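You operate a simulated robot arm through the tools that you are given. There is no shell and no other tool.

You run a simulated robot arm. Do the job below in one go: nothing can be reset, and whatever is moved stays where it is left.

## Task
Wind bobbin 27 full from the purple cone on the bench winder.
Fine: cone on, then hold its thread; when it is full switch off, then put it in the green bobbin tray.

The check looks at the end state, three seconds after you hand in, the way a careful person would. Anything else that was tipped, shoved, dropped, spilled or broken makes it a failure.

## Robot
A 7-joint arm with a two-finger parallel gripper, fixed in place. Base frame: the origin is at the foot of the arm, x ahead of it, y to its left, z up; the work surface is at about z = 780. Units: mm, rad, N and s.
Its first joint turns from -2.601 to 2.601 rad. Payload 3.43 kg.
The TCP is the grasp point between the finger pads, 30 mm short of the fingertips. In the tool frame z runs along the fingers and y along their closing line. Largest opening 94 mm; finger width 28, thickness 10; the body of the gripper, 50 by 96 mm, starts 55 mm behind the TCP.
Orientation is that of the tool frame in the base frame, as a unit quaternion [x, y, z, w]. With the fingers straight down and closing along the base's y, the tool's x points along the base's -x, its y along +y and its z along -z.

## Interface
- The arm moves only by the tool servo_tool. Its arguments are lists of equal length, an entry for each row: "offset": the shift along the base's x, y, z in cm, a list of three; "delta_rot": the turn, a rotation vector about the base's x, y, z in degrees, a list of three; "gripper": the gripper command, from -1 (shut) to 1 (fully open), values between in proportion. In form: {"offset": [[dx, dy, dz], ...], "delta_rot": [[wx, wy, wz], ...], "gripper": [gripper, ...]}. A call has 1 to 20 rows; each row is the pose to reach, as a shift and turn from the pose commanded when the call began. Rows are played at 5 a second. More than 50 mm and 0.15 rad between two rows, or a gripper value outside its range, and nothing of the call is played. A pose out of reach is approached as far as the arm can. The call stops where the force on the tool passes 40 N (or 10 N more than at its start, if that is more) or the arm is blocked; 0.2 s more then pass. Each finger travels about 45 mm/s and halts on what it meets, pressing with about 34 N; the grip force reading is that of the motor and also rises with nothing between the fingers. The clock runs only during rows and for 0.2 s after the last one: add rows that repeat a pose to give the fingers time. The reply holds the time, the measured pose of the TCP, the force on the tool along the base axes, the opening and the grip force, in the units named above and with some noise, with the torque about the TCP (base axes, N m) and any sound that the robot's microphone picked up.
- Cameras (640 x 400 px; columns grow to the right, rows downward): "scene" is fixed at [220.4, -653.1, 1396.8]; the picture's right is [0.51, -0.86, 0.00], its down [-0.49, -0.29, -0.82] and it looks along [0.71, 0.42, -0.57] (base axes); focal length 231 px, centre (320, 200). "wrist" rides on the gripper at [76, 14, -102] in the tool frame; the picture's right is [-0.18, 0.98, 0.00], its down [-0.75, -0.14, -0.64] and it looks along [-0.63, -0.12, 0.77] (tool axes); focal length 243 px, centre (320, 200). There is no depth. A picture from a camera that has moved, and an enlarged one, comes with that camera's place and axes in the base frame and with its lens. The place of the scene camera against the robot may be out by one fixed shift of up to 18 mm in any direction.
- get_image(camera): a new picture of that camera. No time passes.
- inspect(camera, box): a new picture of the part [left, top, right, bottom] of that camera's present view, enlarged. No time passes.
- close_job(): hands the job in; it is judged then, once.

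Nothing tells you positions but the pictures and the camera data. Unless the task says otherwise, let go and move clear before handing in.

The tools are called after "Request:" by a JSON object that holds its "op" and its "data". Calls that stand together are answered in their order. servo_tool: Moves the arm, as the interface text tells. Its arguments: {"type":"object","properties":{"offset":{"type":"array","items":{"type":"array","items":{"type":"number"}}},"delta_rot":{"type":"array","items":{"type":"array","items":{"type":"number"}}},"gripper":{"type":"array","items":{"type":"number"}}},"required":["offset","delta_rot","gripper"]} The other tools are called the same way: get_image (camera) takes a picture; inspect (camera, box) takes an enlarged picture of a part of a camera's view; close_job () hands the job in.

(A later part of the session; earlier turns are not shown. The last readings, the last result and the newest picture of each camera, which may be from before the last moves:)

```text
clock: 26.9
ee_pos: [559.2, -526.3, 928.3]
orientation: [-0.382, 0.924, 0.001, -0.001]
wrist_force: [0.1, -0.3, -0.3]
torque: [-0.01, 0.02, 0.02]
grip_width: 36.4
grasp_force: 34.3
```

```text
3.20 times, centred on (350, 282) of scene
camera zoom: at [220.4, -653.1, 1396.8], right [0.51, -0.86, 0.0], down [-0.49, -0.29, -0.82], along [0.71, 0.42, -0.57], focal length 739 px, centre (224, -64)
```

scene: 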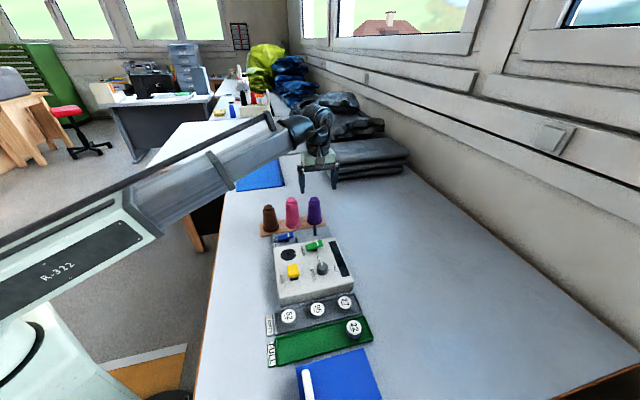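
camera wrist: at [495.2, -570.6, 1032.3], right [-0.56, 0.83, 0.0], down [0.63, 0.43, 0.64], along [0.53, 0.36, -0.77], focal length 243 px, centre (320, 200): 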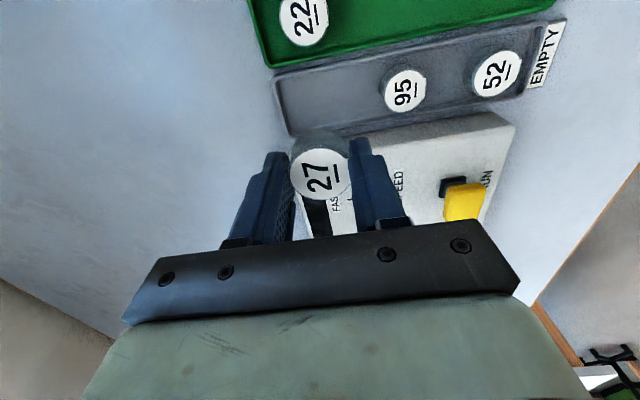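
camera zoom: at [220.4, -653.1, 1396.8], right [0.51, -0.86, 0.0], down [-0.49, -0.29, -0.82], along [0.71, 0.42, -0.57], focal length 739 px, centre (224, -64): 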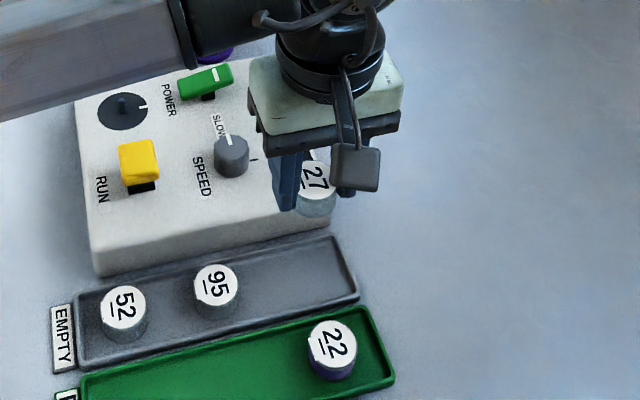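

Bobbin 27 came up cleanly. I'll carry it past the spindle so the camera sees the disc and pin unobstructed.

Request:
{"op": "servo_tool", "data": {"offset": [[1.2, 4, 0.5], [2.4, 8, 1], [3.6, 12, 1.2], [4.8, 16, 1.2], [6, 20, 1.2], [7.5, 23.9, 1.2], [7.5, 23.9, 1.2]], "delta_rot": [[0, 0, 0], [0, 0, 0], [0, 0, 0], [0, 0, 0], [0, 0, 0], [0, 0, 0], [0, 0, 0]], "gripper": [-0.4, -0.4, -0.4, -0.4, -0.4, -0.4, -0.4]}}

Request:
{"op": "get_image", "data": {"camera": "wrist"}}

Request:
{"op": "inspect", "data": {"camera": "wrist", "box": [256, 0, 384, 80]}}

Request:
{"op": "inspect", "data": {"camera": "scene", "box": [260, 220, 340, 270]}}

```text
clock: 28.5
ee_pos: [635.8, -287.0, 940.7]
orientation: [-0.383, 0.924, 0.001, -0.001]
wrist_force: [-0.7, -1.0, -0.2]
torque: [0.02, 0.02, -0.02]
grip_width: 36.2
grasp_force: 34.4
```

```text
taken
camera wrist: at [571.5, -331.3, 1043.9], right [-0.56, 0.83, 0.0], down [0.63, 0.43, 0.64], along [0.53, 0.36, -0.77], focal length 243 px, centre (320, 200)
```

wrist: 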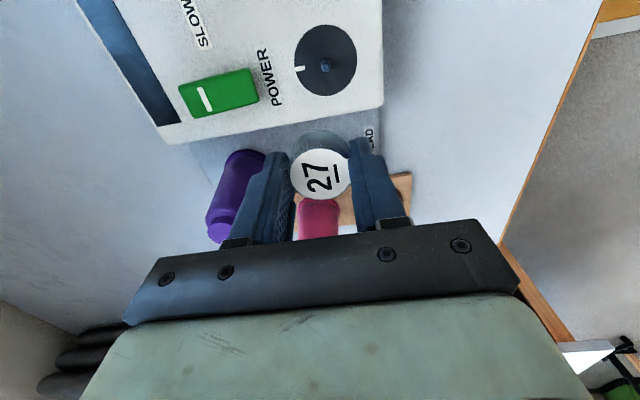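

```text
5.00 times, centred on (320, 40) of wrist
camera zoom: at [571.5, -331.3, 1043.9], right [-0.56, 0.83, 0.0], down [0.63, 0.43, 0.64], along [0.53, 0.36, -0.77], focal length 1213 px, centre (320, 1000)
```

zoom: 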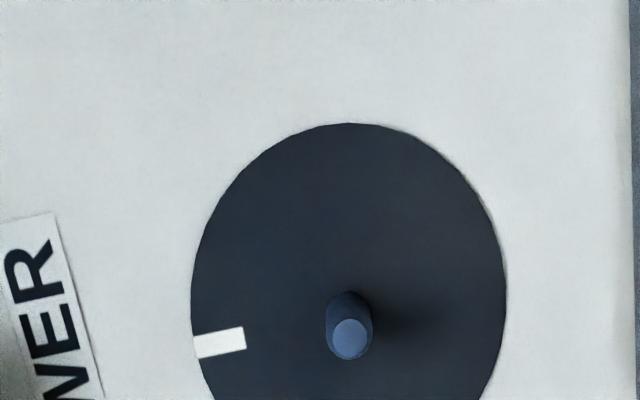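

```text
8.00 times, centred on (300, 245) of scene
camera zoom: at [220.4, -653.1, 1396.8], right [0.51, -0.86, 0.0], down [-0.49, -0.29, -0.82], along [0.71, 0.42, -0.57], focal length 1847 px, centre (480, -160)
```

zoom: 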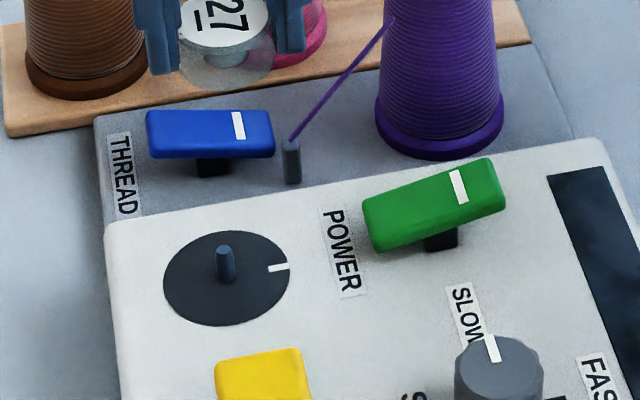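

Request:
{"op": "inspect", "data": {"camera": "wrist", "box": [272, 110, 368, 210]}}

Request:
{"op": "inspect", "data": {"camera": "scene", "box": [260, 195, 340, 245]}}

```text
4.00 times, centred on (320, 160) of wrist
camera zoom: at [571.5, -331.3, 1043.9], right [-0.56, 0.83, 0.0], down [0.63, 0.43, 0.64], along [0.53, 0.36, -0.77], focal length 970 px, centre (320, 360)
```

zoom: 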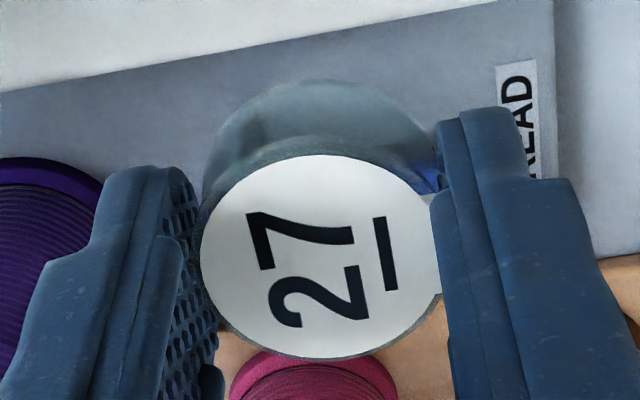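

```text
8.00 times, centred on (300, 220) of scene
camera zoom: at [220.4, -653.1, 1396.8], right [0.51, -0.86, 0.0], down [-0.49, -0.29, -0.82], along [0.71, 0.42, -0.57], focal length 1847 px, centre (480, 40)
```

zoom: 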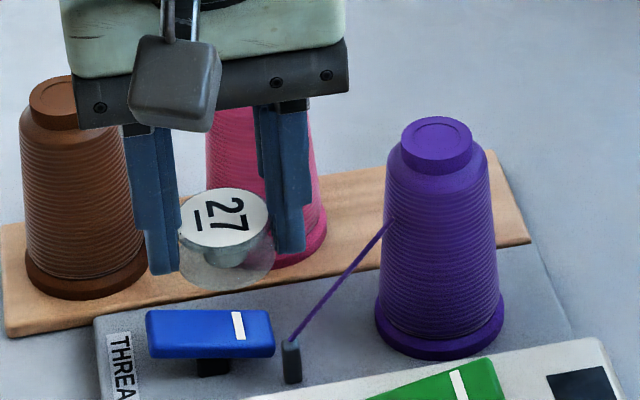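

The bobbin sits centred on the tool axis. The pin is at about (601.5, -305.5), rising from the disc at z 826 to about z 845. I'll move over it and check the alignment from just above.

Request:
{"op": "servo_tool", "data": {"offset": [[-1.2, -0.6, 0], [-2.4, -1.2, 0], [-3.44, -1.83, 0], [-3.44, -1.83, -2.5], [-3.44, -1.83, -4.7], [-3.44, -1.83, -4.7]], "delta_rot": [[0, 0, 0], [0, 0, 0], [0, 0, 0], [0, 0, 0], [0, 0, 0], [0, 0, 0]], "gripper": [-0.4, -0.4, -0.4, -0.4, -0.4, -0.4]}}

Request:
{"op": "inspect", "data": {"camera": "wrist", "box": [256, 90, 384, 190]}}

Request:
{"op": "inspect", "data": {"camera": "scene", "box": [260, 220, 340, 270]}}

```text
clock: 29.9
ee_pos: [600.5, -305.9, 891.7]
orientation: [-0.382, 0.924, 0.0, 0.0]
wrist_force: [0.5, -0.4, 0.5]
torque: [0.03, 0.0, -0.01]
grip_width: 36.4
grasp_force: 33.8
```

```text
4.00 times, centred on (320, 140) of wrist
camera zoom: at [536.4, -350.0, 996.0], right [-0.56, 0.83, 0.0], down [0.63, 0.43, 0.64], along [0.53, 0.36, -0.77], focal length 970 px, centre (320, 440)
```

zoom: 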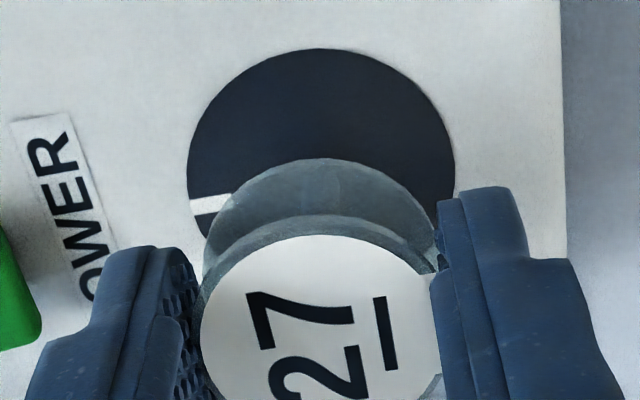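

```text
8.00 times, centred on (300, 245) of scene
camera zoom: at [220.4, -653.1, 1396.8], right [0.51, -0.86, 0.0], down [-0.49, -0.29, -0.82], along [0.71, 0.42, -0.57], focal length 1847 px, centre (480, -160)
```

zoom: 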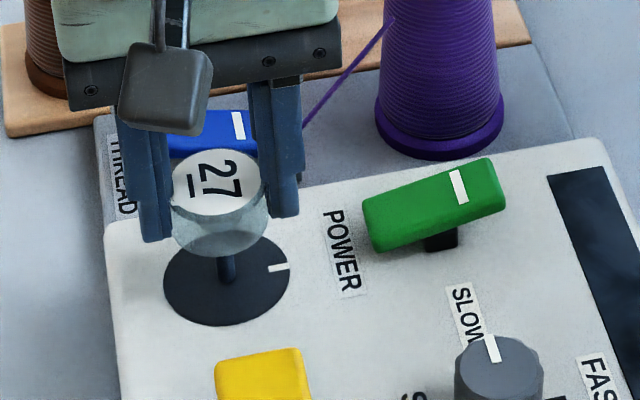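

Request:
{"op": "inspect", "data": {"camera": "scene", "box": [276, 236, 300, 262]}}

Request:
{"op": "inspect", "data": {"camera": "wrist", "box": [290, 90, 354, 150]}}

```text
15.38 times, centred on (288, 249) of scene
camera zoom: at [220.4, -653.1, 1396.8], right [0.51, -0.86, 0.0], down [-0.49, -0.29, -0.82], along [0.71, 0.42, -0.57], focal length 3552 px, centre (812, -554)
```

zoom: 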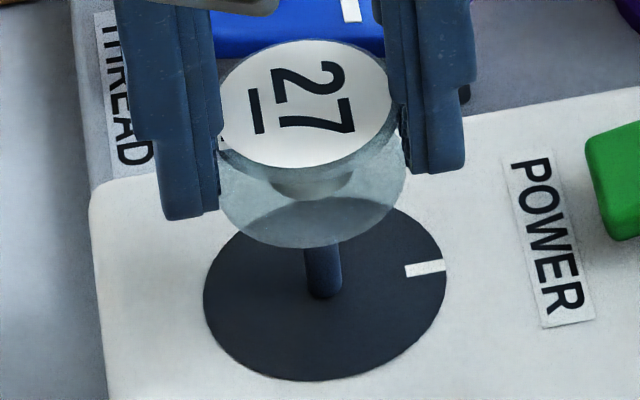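

```text
6.67 times, centred on (322, 120) of wrist
camera zoom: at [536.4, -350.0, 996.0], right [-0.56, 0.83, 0.0], down [0.63, 0.43, 0.64], along [0.53, 0.36, -0.77], focal length 1618 px, centre (307, 733)
```

zoom: 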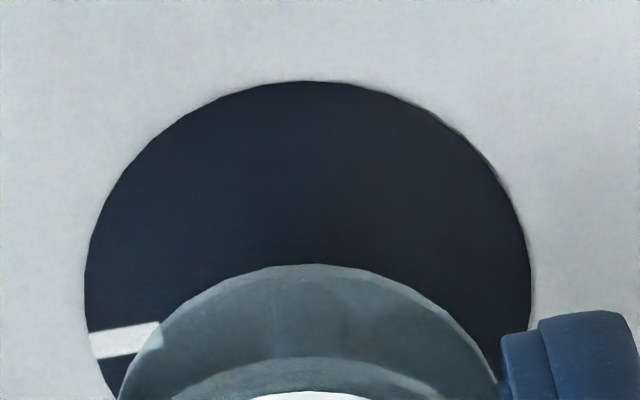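

The bobbin is aligned to within about half a millimetre. I'll make a small correction and lower it onto the pin slowly.

Request:
{"op": "servo_tool", "data": {"offset": [[0.04, -0.03, -0.5], [0.04, -0.03, -0.9], [0.04, -0.03, -1.2], [0.04, -0.03, -1.5], [0.04, -0.03, -1.8]], "delta_rot": [[0, 0, 0], [0, 0, 0], [0, 0, 0], [0, 0, 0], [0, 0, 0]], "gripper": [-0.4, -0.4, -0.4, -0.4, -0.4]}}

Request:
{"op": "inspect", "data": {"camera": "scene", "box": [276, 236, 300, 262]}}

Request:
{"op": "inspect", "data": {"camera": "wrist", "box": [256, 90, 384, 190]}}

```text
clock: 31.1
ee_pos: [599.6, -307.2, 875.4]
orientation: [-0.383, 0.924, 0.0, 0.0]
wrist_force: [-0.1, -0.4, 0.0]
torque: [0.03, 0.0, 0.03]
grip_width: 36.4
grasp_force: 34.0
```

```text
15.38 times, centred on (288, 249) of scene
camera zoom: at [220.4, -653.1, 1396.8], right [0.51, -0.86, 0.0], down [-0.49, -0.29, -0.82], along [0.71, 0.42, -0.57], focal length 3552 px, centre (812, -554)
```

zoom: 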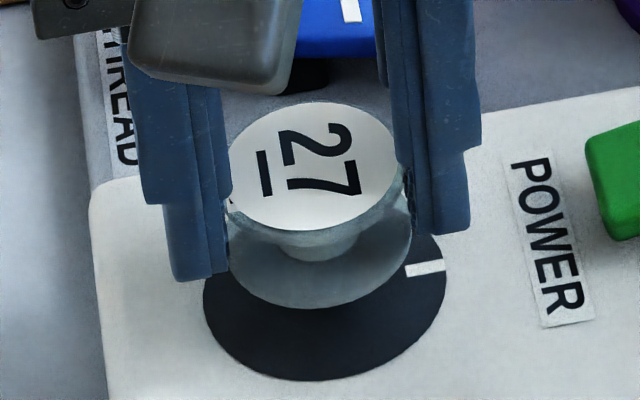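

```text
4.00 times, centred on (320, 140) of wrist
camera zoom: at [536.3, -350.1, 978.8], right [-0.56, 0.83, 0.0], down [0.63, 0.43, 0.64], along [0.53, 0.36, -0.77], focal length 970 px, centre (320, 440)
```

zoom: 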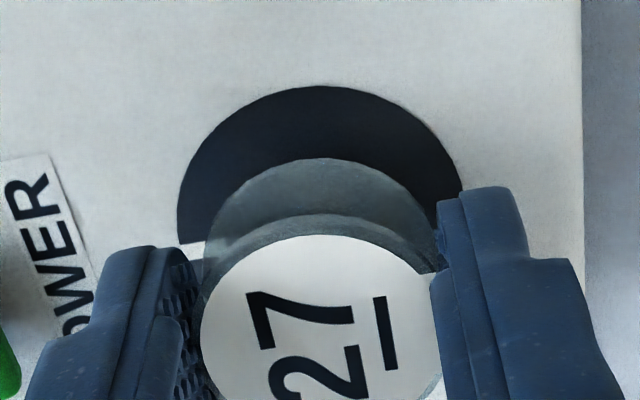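

No resistance so far. I'll continue down in small steps.

Request:
{"op": "servo_tool", "data": {"offset": [[0, 0, -0.3], [0, 0, -0.5], [0, 0, -0.7]], "delta_rot": [[0, 0, 0], [0, 0, 0], [0, 0, 0]], "gripper": [-0.4, -0.4, -0.4]}}

Request:
{"op": "inspect", "data": {"camera": "scene", "box": [276, 236, 300, 262]}}

```text
clock: 31.9
ee_pos: [600.1, -306.1, 868.4]
orientation: [-0.382, 0.924, 0.001, 0.0]
wrist_force: [0.5, 0.3, -0.4]
torque: [-0.02, 0.01, -0.01]
grip_width: 36.5
grasp_force: 34.1
```

```text
15.38 times, centred on (288, 249) of scene
camera zoom: at [220.4, -653.1, 1396.8], right [0.51, -0.86, 0.0], down [-0.49, -0.29, -0.82], along [0.71, 0.42, -0.57], focal length 3552 px, centre (812, -554)
```

zoom: 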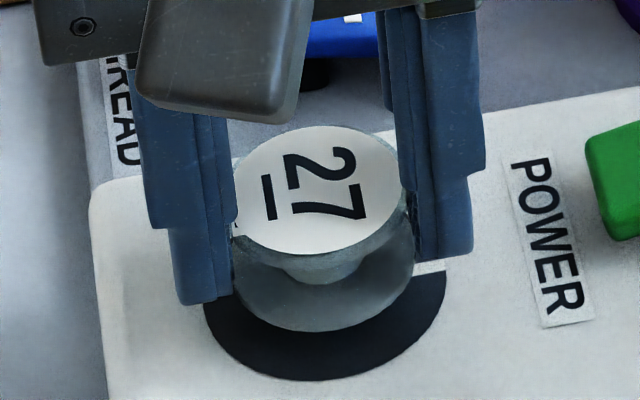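

Request:
{"op": "servo_tool", "data": {"offset": [[0, 0, -0.2], [0, 0, -0.4], [0, 0, -0.6], [0, 0, -0.75]], "delta_rot": [[0, 0, 0], [0, 0, 0], [0, 0, 0], [0, 0, 0]], "gripper": [-0.4, -0.4, -0.4, -0.4]}}

Request:
{"op": "inspect", "data": {"camera": "scene", "box": [276, 236, 300, 262]}}

Request:
{"op": "inspect", "data": {"camera": "wrist", "box": [256, 90, 384, 190]}}

```text
clock: 32.9
ee_pos: [599.8, -307.2, 860.9]
orientation: [-0.383, 0.924, 0.001, 0.0]
wrist_force: [0.0, -1.0, 0.1]
torque: [-0.03, 0.02, 0.01]
grip_width: 36.4
grasp_force: 33.9
```

```text
15.38 times, centred on (288, 249) of scene
camera zoom: at [220.4, -653.1, 1396.8], right [0.51, -0.86, 0.0], down [-0.49, -0.29, -0.82], along [0.71, 0.42, -0.57], focal length 3552 px, centre (812, -554)
```

zoom: 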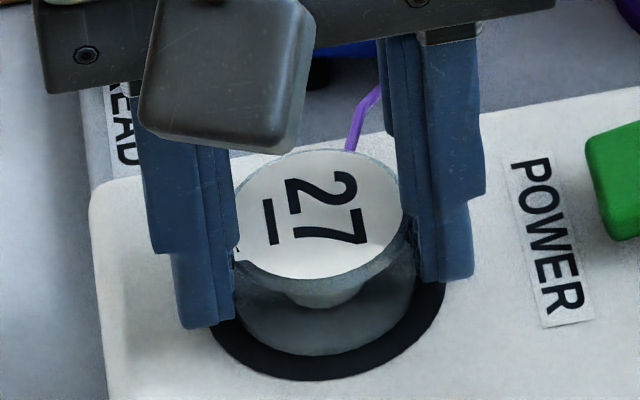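

```text
4.00 times, centred on (320, 140) of wrist
camera zoom: at [536.6, -350.1, 964.8], right [-0.56, 0.83, 0.0], down [0.63, 0.43, 0.64], along [0.53, 0.36, -0.77], focal length 970 px, centre (320, 440)
```

zoom: 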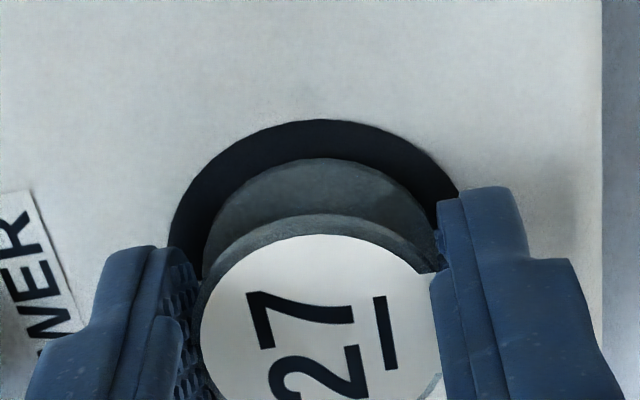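

The thread now runs to the bobbin, so it's on the spindle. I'll go a little lower until it seats.

Request:
{"op": "servo_tool", "data": {"offset": [[0, 0, -0.1], [0, 0, -0.2], [0, 0, -0.3]], "delta_rot": [[0, 0, 0], [0, 0, 0], [0, 0, 0]], "gripper": [-0.4, -0.4, -0.4]}}

Request:
{"op": "inspect", "data": {"camera": "scene", "box": [276, 236, 300, 262]}}

```text
clock: 33.7
ee_pos: [600.1, -306.4, 858.8]
orientation: [-0.383, 0.924, 0.001, 0.0]
wrist_force: [-0.9, -0.1, 24.9]
torque: [0.06, 0.09, 0.03]
grip_width: 36.3
grasp_force: 33.9
```

```text
15.38 times, centred on (288, 249) of scene
camera zoom: at [220.4, -653.1, 1396.8], right [0.51, -0.86, 0.0], down [-0.49, -0.29, -0.82], along [0.71, 0.42, -0.57], focal length 3552 px, centre (812, -554)
```

zoom: 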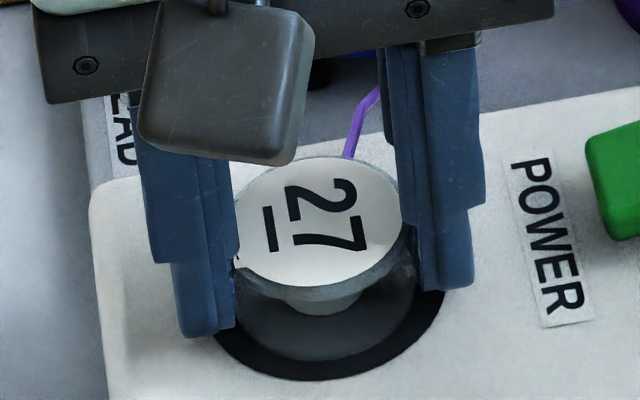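

It's seated, with about 25 N of contact. I'll relieve the force, open and lift clear.

Request:
{"op": "servo_tool", "data": {"offset": [[0, 0, 0.12], [0, 0, 0.12], [0, 0, 0.12], [0, 0, 0.12], [0, 0, 1.0], [0, 0, 3], [0, 0, 6], [0, 0, 9]], "delta_rot": [[0, 0, 0], [0, 0, 0], [0, 0, 0], [0, 0, 0], [0, 0, 0], [0, 0, 0], [0, 0, 0], [0, 0, 0]], "gripper": [-0.4, -0.1, 0.07, 0.07, 0.07, 0.07, 0.07, 0.07]}}

Request:
{"op": "get_image", "data": {"camera": "wrist"}}

Request:
{"op": "inspect", "data": {"camera": "scene", "box": [260, 210, 360, 285]}}

```text
clock: 35.5
ee_pos: [600.7, -306.2, 947.9]
orientation: [-0.383, 0.924, 0.001, 0.0]
wrist_force: [0.2, 0.7, 0.2]
torque: [0.0, -0.01, -0.03]
grip_width: 50.1
grasp_force: 0.0
```

```text
taken
camera wrist: at [536.4, -349.8, 1051.5], right [-0.56, 0.83, 0.0], down [0.63, 0.43, 0.64], along [0.53, 0.36, -0.77], focal length 243 px, centre (320, 200)
```

wrist: 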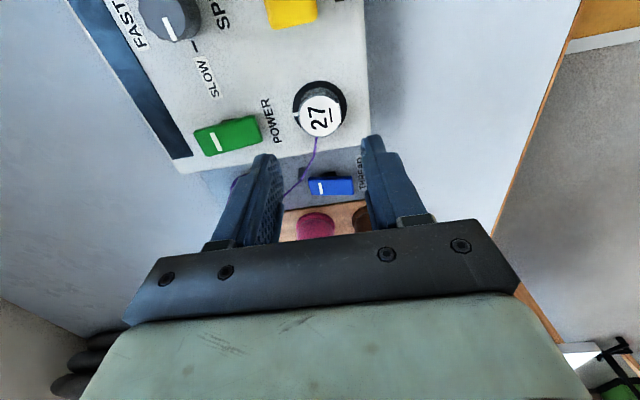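

```text
5.33 times, centred on (310, 248) of scene
camera zoom: at [220.4, -653.1, 1396.8], right [0.51, -0.86, 0.0], down [-0.49, -0.29, -0.82], along [0.71, 0.42, -0.57], focal length 1231 px, centre (373, -53)
```

zoom: 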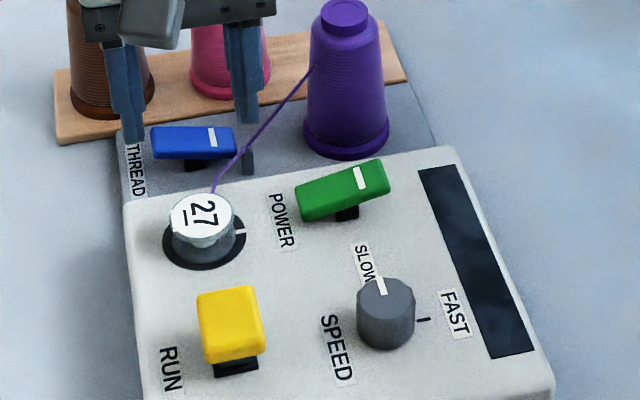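

Bobbin 27 is seated and threaded. Next I'll press the marked end of the POWER lever, at about (675, -374.5, 852), with closed fingers.

Request:
{"op": "servo_tool", "data": {"offset": [[1.5, -1.4, 0], [3, -2.8, 0], [4.5, -4.1, 0], [6, -5.5, 0], [7.4, -6.8, 0], [7.4, -6.8, -2.5], [7.4, -6.8, -5], [7.4, -6.8, -5]], "delta_rot": [[0, 0, 0], [0, 0, 0], [0, 0, 0], [0, 0, 0], [0, 0, 0], [0, 0, 0], [0, 0, 0], [0, 0, 0]], "gripper": [-0.3, -0.6, -1, -1, -1, -1, -1, -1]}}

Request:
{"op": "inspect", "data": {"camera": "wrist", "box": [224, 80, 416, 200]}}

Request:
{"op": "inspect", "data": {"camera": "scene", "box": [260, 210, 360, 285]}}

```text
clock: 37.3
ee_pos: [675.6, -374.5, 897.7]
orientation: [-0.382, 0.924, 0.001, -0.001]
wrist_force: [-0.3, 0.5, -0.3]
torque: [-0.01, 0.01, 0.01]
grip_width: 0.0
grasp_force: 33.5
```

```text
3.33 times, centred on (320, 140) of wrist
camera zoom: at [611.0, -418.1, 1000.7], right [-0.56, 0.83, 0.0], down [0.63, 0.43, 0.64], along [0.53, 0.36, -0.77], focal length 809 px, centre (320, 400)
```

zoom: 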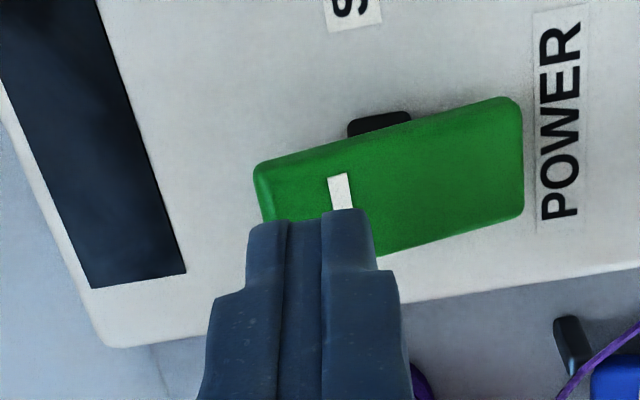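

```text
5.33 times, centred on (310, 248) of scene
camera zoom: at [220.4, -653.1, 1396.8], right [0.51, -0.86, 0.0], down [-0.49, -0.29, -0.82], along [0.71, 0.42, -0.57], focal length 1231 px, centre (373, -53)
```

zoom: 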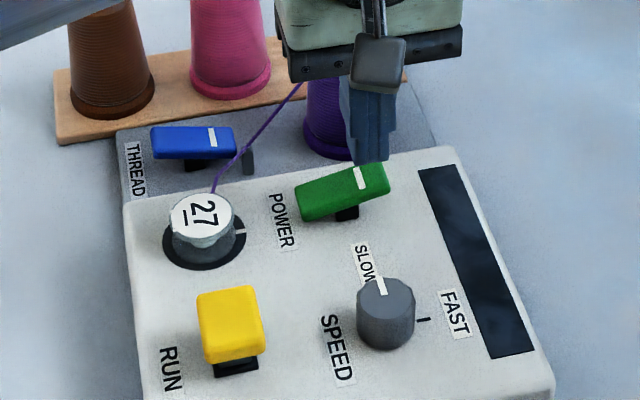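

Request:
{"op": "servo_tool", "data": {"offset": [[0, 0, -0.8], [0, 0, -1.2], [0, 0, -1.5], [0, 0, -1.8], [0, 0, -2.1], [0, 0, -2.4], [0, 0, -2.7]], "delta_rot": [[0, 0, 0], [0, 0, 0], [0, 0, 0], [0, 0, 0], [0, 0, 0], [0, 0, 0], [0, 0, 0]], "gripper": [-1, -1, -1, -1, -1, -1, -1]}}

Request:
{"op": "inspect", "data": {"camera": "scene", "box": [260, 210, 360, 285]}}

Request:
{"op": "inspect", "data": {"camera": "wrist", "box": [224, 80, 416, 200]}}

```text
clock: 38.9
ee_pos: [675.4, -374.6, 874.9]
orientation: [-0.383, 0.924, -0.003, 0.001]
wrist_force: [-1.8, 1.7, 13.3]
torque: [0.14, 0.16, 0.0]
grip_width: 0.0
grasp_force: 32.8
stopped in row 7: the force on the tool passed its limit at 46 N (the readings are from after the stop); the commanded pose is now the measured one
```

```text
5.33 times, centred on (310, 248) of scene
camera zoom: at [220.4, -653.1, 1396.8], right [0.51, -0.86, 0.0], down [-0.49, -0.29, -0.82], along [0.71, 0.42, -0.57], focal length 1231 px, centre (373, -53)
```

zoom: 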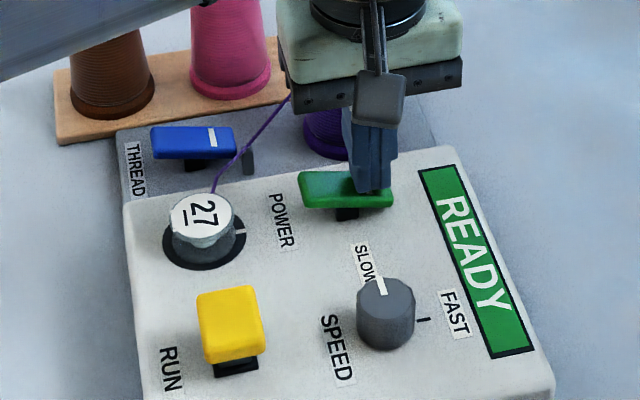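

```text
3.33 times, centred on (320, 140) of wrist
camera zoom: at [611.2, -418.7, 978.3], right [-0.56, 0.83, 0.0], down [0.63, 0.43, 0.64], along [0.53, 0.36, -0.77], focal length 809 px, centre (320, 400)
```

zoom: 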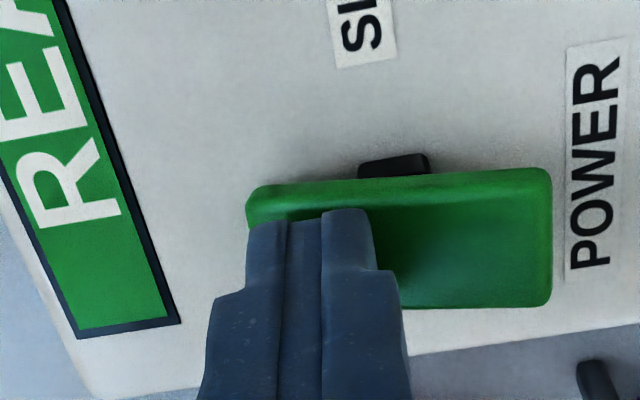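

The display shows READY. I'll lift off and move above the RUN button, at about (542, -369, 850).

Request:
{"op": "servo_tool", "data": {"offset": [[0, 0, 2], [0, 0, 5], [-3.3, 0.1, 6.5], [-6.6, 0.3, 6.5], [-10, 0.4, 6.5], [-13.3, 0.5, 6.5], [-13.3, 0.5, 4], [-13.3, 0.5, 3]], "delta_rot": [[0, 0, 0], [0.27, 0.24, 0], [0.27, 0.24, 0], [0.27, 0.24, 0], [0.27, 0.24, 0], [0.27, 0.24, 0], [0.27, 0.24, 0], [0.27, 0.24, 0]], "gripper": [-1, -1, -1, -1, -1, -1, -1, -1]}}

Request:
{"op": "inspect", "data": {"camera": "wrist", "box": [224, 80, 416, 200]}}

Request:
{"op": "inspect", "data": {"camera": "scene", "box": [260, 220, 360, 295]}}

```text
clock: 40.7
ee_pos: [543.0, -371.8, 902.7]
orientation: [-0.383, 0.924, 0.002, 0.001]
wrist_force: [-0.5, -0.4, -0.3]
torque: [0.02, -0.03, -0.01]
grip_width: 0.0
grasp_force: 32.9
```

```text
3.33 times, centred on (320, 140) of wrist
camera zoom: at [479.5, -414.7, 1006.8], right [-0.56, 0.83, 0.0], down [0.63, 0.43, 0.64], along [0.53, 0.36, -0.77], focal length 809 px, centre (320, 400)
```

zoom: 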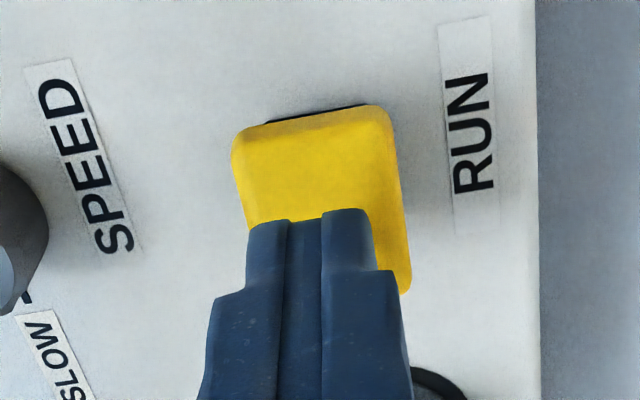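

```text
5.33 times, centred on (310, 258) of scene
camera zoom: at [220.4, -653.1, 1396.8], right [0.51, -0.86, 0.0], down [-0.49, -0.29, -0.82], along [0.71, 0.42, -0.57], focal length 1231 px, centre (373, -107)
```

zoom: 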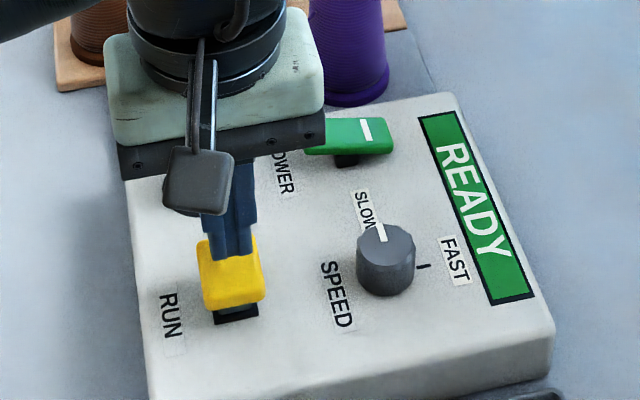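

READY stays lit and the fingertips are over the RUN button. I'll press it gently and watch the display.

Request:
{"op": "servo_tool", "data": {"offset": [[0, 0.2, -1.0], [0, 0.2, -1.6], [0, 0.2, -1.9], [0, 0.2, -2.2], [0, 0.2, -2.4], [0, 0.2, -2.6]], "delta_rot": [[0, 0, 0], [0, 0, 0], [0, 0, 0], [0, 0, 0], [0, 0, 0], [0, 0, 0]], "gripper": [-1, -1, -1, -1, -1, -1]}}

Request:
{"op": "inspect", "data": {"camera": "wrist", "box": [224, 80, 416, 200]}}

Request:
{"op": "inspect", "data": {"camera": "scene", "box": [260, 220, 360, 295]}}

```text
clock: 42.1
ee_pos: [542.2, -368.2, 877.8]
orientation: [-0.382, 0.924, 0.001, 0.0]
wrist_force: [0.8, -0.6, 1.6]
torque: [0.02, 0.01, 0.0]
grip_width: 0.2
grasp_force: 33.0
```

```text
3.33 times, centred on (320, 140) of wrist
camera zoom: at [478.9, -412.4, 981.4], right [-0.56, 0.83, 0.0], down [0.63, 0.43, 0.64], along [0.53, 0.36, -0.77], focal length 809 px, centre (320, 400)
```

zoom: 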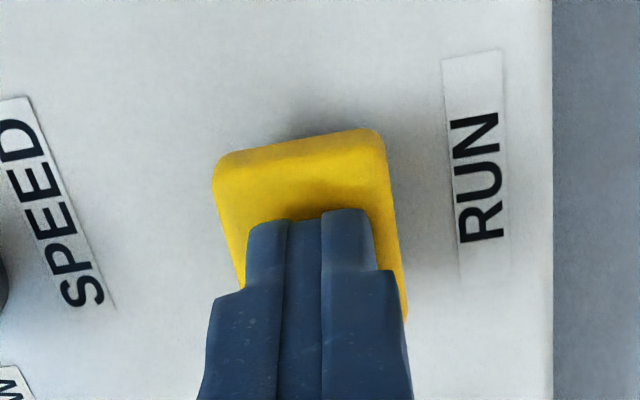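

```text
5.33 times, centred on (310, 258) of scene
camera zoom: at [220.4, -653.1, 1396.8], right [0.51, -0.86, 0.0], down [-0.49, -0.29, -0.82], along [0.71, 0.42, -0.57], focal length 1231 px, centre (373, -107)
```

zoom: 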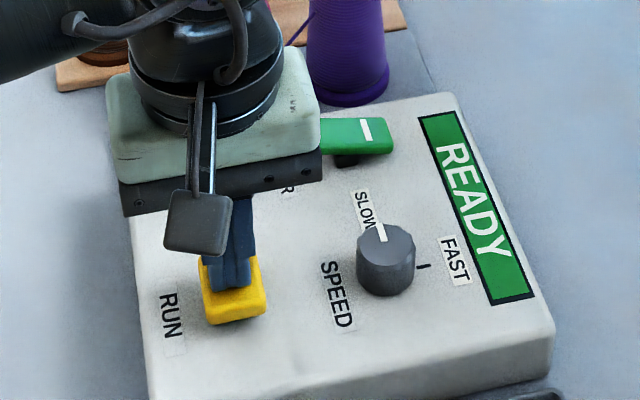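

The button is moving but still shows READY. I'll press further in small steps.

Request:
{"op": "servo_tool", "data": {"offset": [[0, 0, -0.15], [0, 0, -0.3]], "delta_rot": [[0, 0, 0], [0, 0, 0]], "gripper": [-1, -1]}}

Request:
{"op": "inspect", "data": {"camera": "scene", "box": [260, 220, 360, 295]}}

```text
clock: 42.7
ee_pos: [543.3, -368.0, 874.3]
orientation: [-0.383, 0.924, 0.001, 0.001]
wrist_force: [0.0, 0.1, -1.3]
torque: [-0.04, 0.03, 0.0]
grip_width: 0.1
grasp_force: 33.6
```

```text
5.33 times, centred on (310, 258) of scene
camera zoom: at [220.4, -653.1, 1396.8], right [0.51, -0.86, 0.0], down [-0.49, -0.29, -0.82], along [0.71, 0.42, -0.57], focal length 1231 px, centre (373, -107)
```

zoom: 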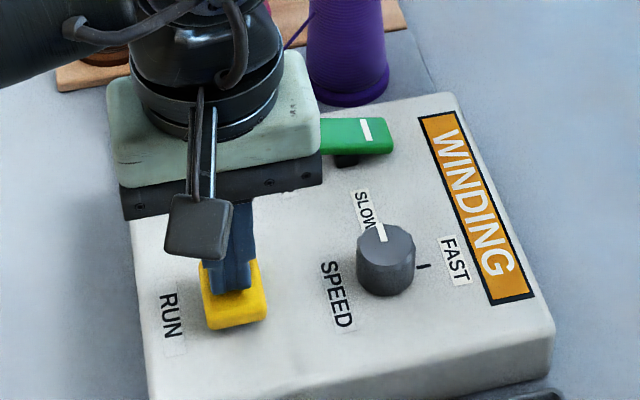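

The display now shows WINDING. I'll release gently to learn whether it keeps running on its own, since there's plenty of time before it's full.

Request:
{"op": "servo_tool", "data": {"offset": [[0, 0, 0], [0, 0, 0]], "delta_rot": [[0, 0, 0], [0, 0, 0]], "gripper": [-1, -1]}}

Request:
{"op": "inspect", "data": {"camera": "scene", "box": [260, 220, 360, 295]}}

Request:
{"op": "get_image", "data": {"camera": "wrist"}}

```text
clock: 43.3
ee_pos: [542.3, -369.0, 873.9]
orientation: [-0.383, 0.924, 0.001, 0.001]
wrist_force: [-0.3, 0.5, -0.4]
torque: [0.01, 0.03, 0.01]
grip_width: 0.2
grasp_force: 32.6
```

```text
5.33 times, centred on (310, 258) of scene
camera zoom: at [220.4, -653.1, 1396.8], right [0.51, -0.86, 0.0], down [-0.49, -0.29, -0.82], along [0.71, 0.42, -0.57], focal length 1231 px, centre (373, -107)
```

zoom: 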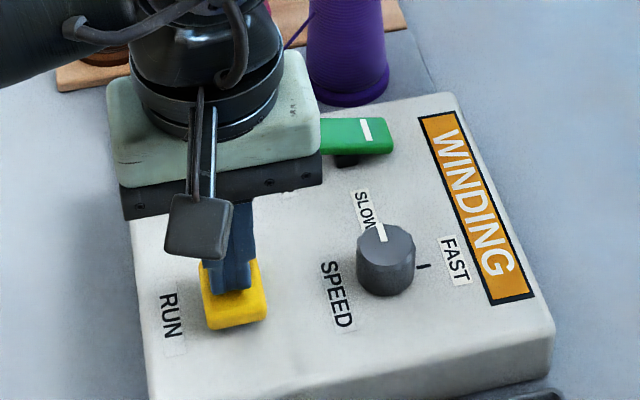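

```text
taken
camera wrist: at [479.1, -412.2, 978.5], right [-0.56, 0.83, 0.0], down [0.63, 0.43, 0.64], along [0.53, 0.36, -0.77], focal length 243 px, centre (320, 200)
```

wrist: 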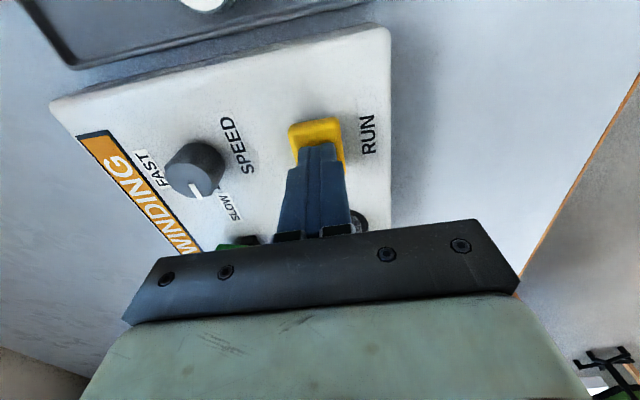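

Request:
{"op": "servo_tool", "data": {"offset": [[0, 0, 1.5], [0, 0, 4]], "delta_rot": [[0, 0, 0], [0, 0, 0]], "gripper": [-1, -1]}}

Request:
{"op": "inspect", "data": {"camera": "scene", "box": [260, 220, 360, 295]}}

Request:
{"op": "get_image", "data": {"camera": "wrist"}}

```text
clock: 43.9
ee_pos: [542.2, -367.9, 914.3]
orientation: [-0.382, 0.924, 0.001, 0.0]
wrist_force: [0.6, 0.7, -0.3]
torque: [0.0, -0.04, -0.05]
grip_width: 0.0
grasp_force: 32.7
```

```text
5.33 times, centred on (310, 258) of scene
camera zoom: at [220.4, -653.1, 1396.8], right [0.51, -0.86, 0.0], down [-0.49, -0.29, -0.82], along [0.71, 0.42, -0.57], focal length 1231 px, centre (373, -107)
```

zoom: 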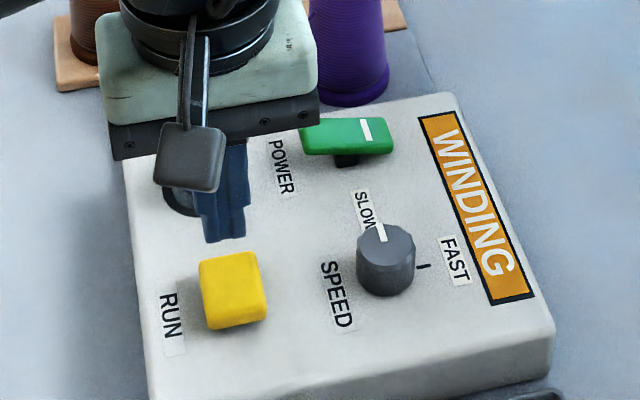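

```text
taken
camera wrist: at [479.0, -412.0, 1018.7], right [-0.56, 0.83, 0.0], down [0.63, 0.43, 0.64], along [0.53, 0.36, -0.77], focal length 243 px, centre (320, 200)
```

wrist: 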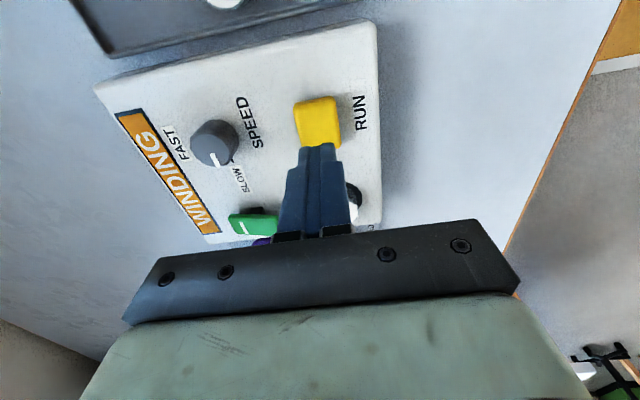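

WINDING continues by itself, so RUN latches. I'll wait above the raised OFF end of the POWER lever, about (652.5, -352.5), so I can switch off promptly, and watch the bobbin from there.

Request:
{"op": "servo_tool", "data": {"offset": [[2.8, 0.4, 0.5], [5.6, 0.8, 0.5], [8.4, 1.2, 0], [11.0, 1.55, -0.7]], "delta_rot": [[0, 0, 0], [0, 0, 0], [0, 0, 0], [0, 0, 0]], "gripper": [-1, -1, -1, -1]}}

Request:
{"op": "inspect", "data": {"camera": "scene", "box": [260, 215, 360, 290]}}

Request:
{"op": "get_image", "data": {"camera": "wrist"}}

```text
clock: 44.9
ee_pos: [651.7, -353.3, 908.2]
orientation: [-0.382, 0.924, 0.001, 0.001]
wrist_force: [-0.5, -0.1, 0.1]
torque: [0.01, -0.04, -0.03]
grip_width: 0.0
grasp_force: 33.0
```

```text
5.33 times, centred on (310, 252) of scene
camera zoom: at [220.4, -653.1, 1396.8], right [0.51, -0.86, 0.0], down [-0.49, -0.29, -0.82], along [0.71, 0.42, -0.57], focal length 1231 px, centre (373, -80)
```

zoom: 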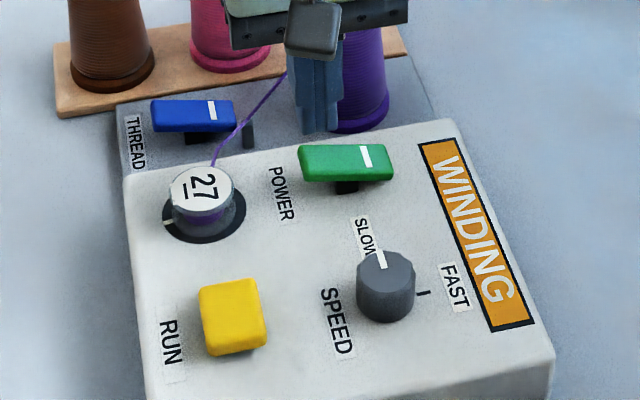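

```text
taken
camera wrist: at [588.7, -396.8, 1012.0], right [-0.56, 0.83, 0.0], down [0.63, 0.43, 0.64], along [0.53, 0.36, -0.77], focal length 243 px, centre (320, 200)
```

wrist: 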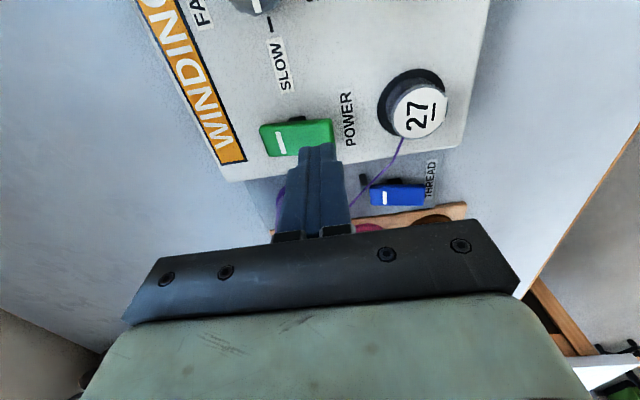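

Winding is visible on the bobbin. I'll ease closer to the lever and check after each second.

Request:
{"op": "servo_tool", "data": {"offset": [[0.05, 0.05, -0.6], [0.05, 0.05, -1.2], [0.05, 0.05, -1.3], [0.05, 0.05, -1.3]], "delta_rot": [[0, 0, 0], [0, 0, 0], [0, 0, 0], [0, 0, 0]], "gripper": [-1, -1, -1, -1]}}

Request:
{"op": "inspect", "data": {"camera": "scene", "box": [276, 236, 300, 262]}}

Request:
{"op": "inspect", "data": {"camera": "scene", "box": [260, 215, 360, 290]}}

```text
clock: 45.9
ee_pos: [653.5, -352.7, 894.4]
orientation: [-0.383, 0.924, 0.001, 0.0]
wrist_force: [-0.1, -0.2, -0.3]
torque: [0.01, 0.04, 0.0]
grip_width: 0.0
grasp_force: 32.9
```

```text
15.38 times, centred on (288, 249) of scene
camera zoom: at [220.4, -653.1, 1396.8], right [0.51, -0.86, 0.0], down [-0.49, -0.29, -0.82], along [0.71, 0.42, -0.57], focal length 3552 px, centre (812, -554)
```

zoom: 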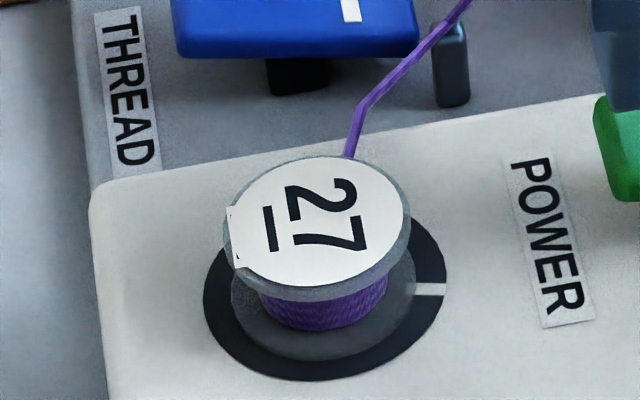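

```text
5.33 times, centred on (310, 252) of scene
camera zoom: at [220.4, -653.1, 1396.8], right [0.51, -0.86, 0.0], down [-0.49, -0.29, -0.82], along [0.71, 0.42, -0.57], focal length 1231 px, centre (373, -80)
```

zoom: 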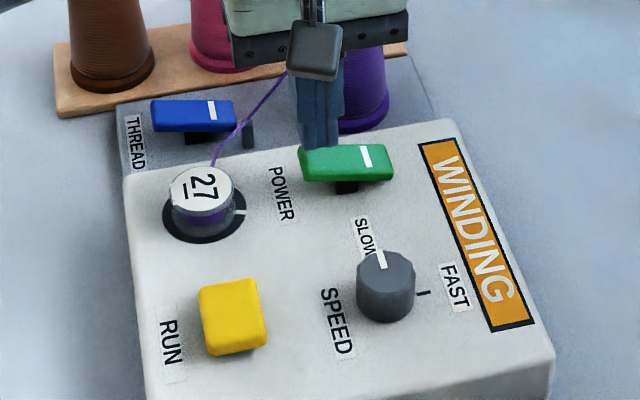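

About a third wound. I'll keep waiting.

Request:
{"op": "servo_tool", "data": {"offset": [[0, 0, 0], [0, 0, 0], [0, 0, 0], [0, 0, 0], [0, 0, 0], [0, 0, 0], [0, 0, 0]], "delta_rot": [[0, 0, 0], [0, 0, 0], [0, 0, 0], [0, 0, 0], [0, 0, 0], [0, 0, 0], [0, 0, 0]], "gripper": [-1, -1, -1, -1, -1, -1, -1]}}

Request:
{"op": "inspect", "data": {"camera": "scene", "box": [276, 236, 300, 262]}}

Request:
{"op": "inspect", "data": {"camera": "scene", "box": [260, 215, 360, 290]}}

```text
clock: 47.5
ee_pos: [654.1, -352.8, 894.8]
orientation: [-0.382, 0.924, 0.001, 0.0]
wrist_force: [-0.5, -0.5, -0.2]
torque: [0.01, -0.03, 0.02]
grip_width: 0.0
grasp_force: 33.4
```

```text
15.38 times, centred on (288, 249) of scene
camera zoom: at [220.4, -653.1, 1396.8], right [0.51, -0.86, 0.0], down [-0.49, -0.29, -0.82], along [0.71, 0.42, -0.57], focal length 3552 px, centre (812, -554)
```

zoom: 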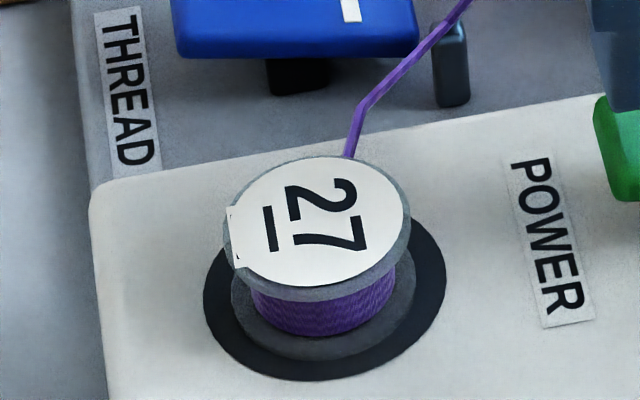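

```text
5.33 times, centred on (310, 252) of scene
camera zoom: at [220.4, -653.1, 1396.8], right [0.51, -0.86, 0.0], down [-0.49, -0.29, -0.82], along [0.71, 0.42, -0.57], focal length 1231 px, centre (373, -80)
```

zoom: 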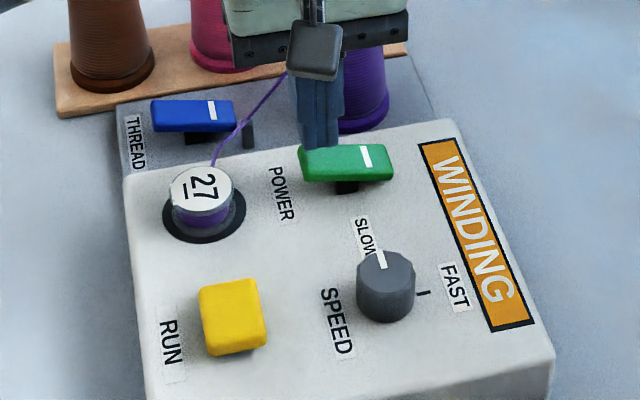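

Request:
{"op": "servo_tool", "data": {"offset": [[0, 0, 0], [0, 0, 0], [0, 0, 0], [0, 0, 0]], "delta_rot": [[0, 0, 0], [0, 0, 0], [0, 0, 0], [0, 0, 0]], "gripper": [-1, -1, -1, -1]}}

Request:
{"op": "inspect", "data": {"camera": "scene", "box": [276, 236, 300, 262]}}

Request:
{"op": "inspect", "data": {"camera": "scene", "box": [260, 215, 360, 290]}}

```text
clock: 48.5
ee_pos: [652.8, -351.8, 895.0]
orientation: [-0.382, 0.924, 0.001, 0.001]
wrist_force: [-0.5, -0.1, -0.3]
torque: [-0.03, 0.06, 0.01]
grip_width: 0.0
grasp_force: 32.8
```

```text
15.38 times, centred on (288, 249) of scene
camera zoom: at [220.4, -653.1, 1396.8], right [0.51, -0.86, 0.0], down [-0.49, -0.29, -0.82], along [0.71, 0.42, -0.57], focal length 3552 px, centre (812, -554)
```

zoom: 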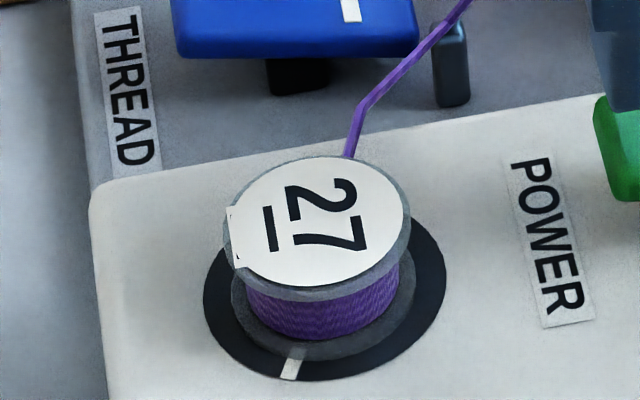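

```text
5.33 times, centred on (310, 252) of scene
camera zoom: at [220.4, -653.1, 1396.8], right [0.51, -0.86, 0.0], down [-0.49, -0.29, -0.82], along [0.71, 0.42, -0.57], focal length 1231 px, centre (373, -80)
```

zoom: 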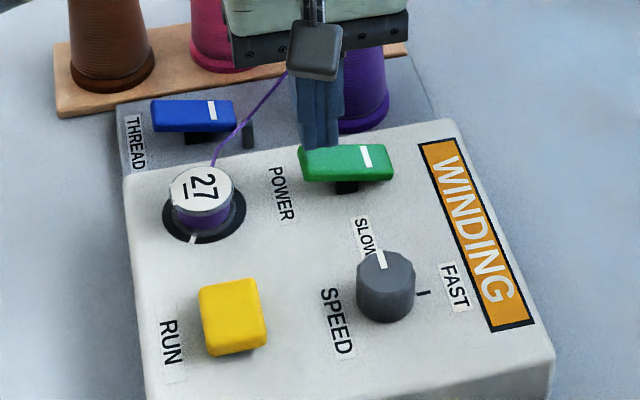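

Request:
{"op": "servo_tool", "data": {"offset": [[0, 0, 0], [0, 0, 0], [0, 0, 0]], "delta_rot": [[0, 0, 0], [0, 0, 0], [0, 0, 0]], "gripper": [-1, -1, -1]}}

Request:
{"op": "inspect", "data": {"camera": "scene", "box": [276, 236, 300, 262]}}

Request:
{"op": "inspect", "data": {"camera": "scene", "box": [260, 215, 360, 290]}}

Request:
{"op": "inspect", "data": {"camera": "scene", "box": [342, 312, 366, 342]}}

```text
clock: 49.3
ee_pos: [653.6, -352.0, 894.8]
orientation: [-0.382, 0.924, 0.002, 0.0]
wrist_force: [0.4, -0.3, -0.4]
torque: [0.01, 0.01, -0.01]
grip_width: 0.0
grasp_force: 32.9
```

```text
15.38 times, centred on (288, 249) of scene
camera zoom: at [220.4, -653.1, 1396.8], right [0.51, -0.86, 0.0], down [-0.49, -0.29, -0.82], along [0.71, 0.42, -0.57], focal length 3552 px, centre (812, -554)
```

zoom: 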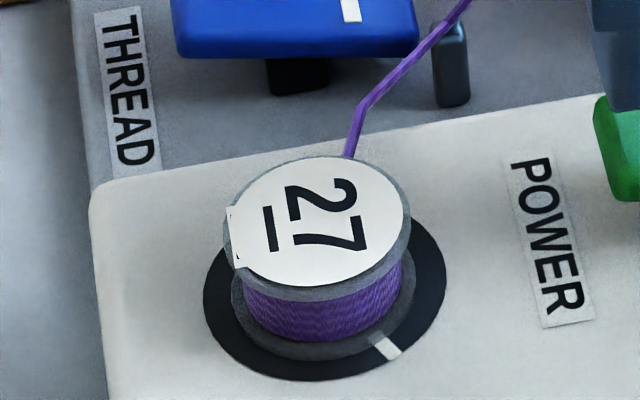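

```text
5.33 times, centred on (310, 252) of scene
camera zoom: at [220.4, -653.1, 1396.8], right [0.51, -0.86, 0.0], down [-0.49, -0.29, -0.82], along [0.71, 0.42, -0.57], focal length 1231 px, centre (373, -80)
```

zoom: 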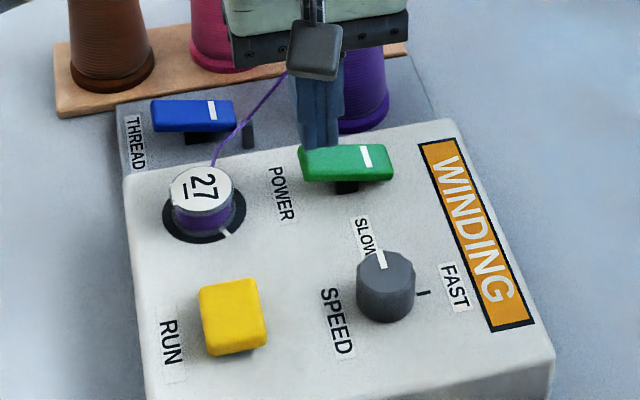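

```text
13.33 times, centred on (354, 327) of scene
camera zoom: at [220.4, -653.1, 1396.8], right [0.51, -0.86, 0.0], down [-0.49, -0.29, -0.82], along [0.71, 0.42, -0.57], focal length 3078 px, centre (-133, -1493)
```

zoom: 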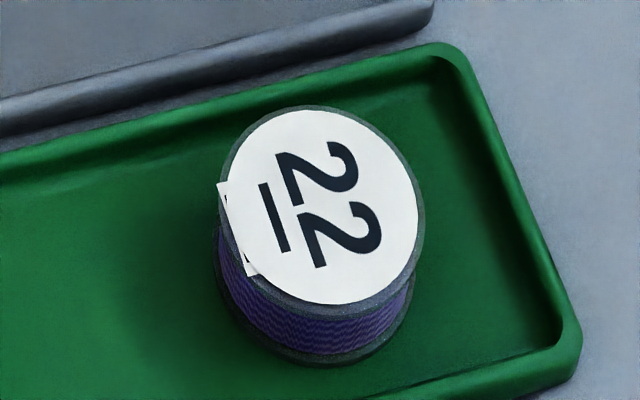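

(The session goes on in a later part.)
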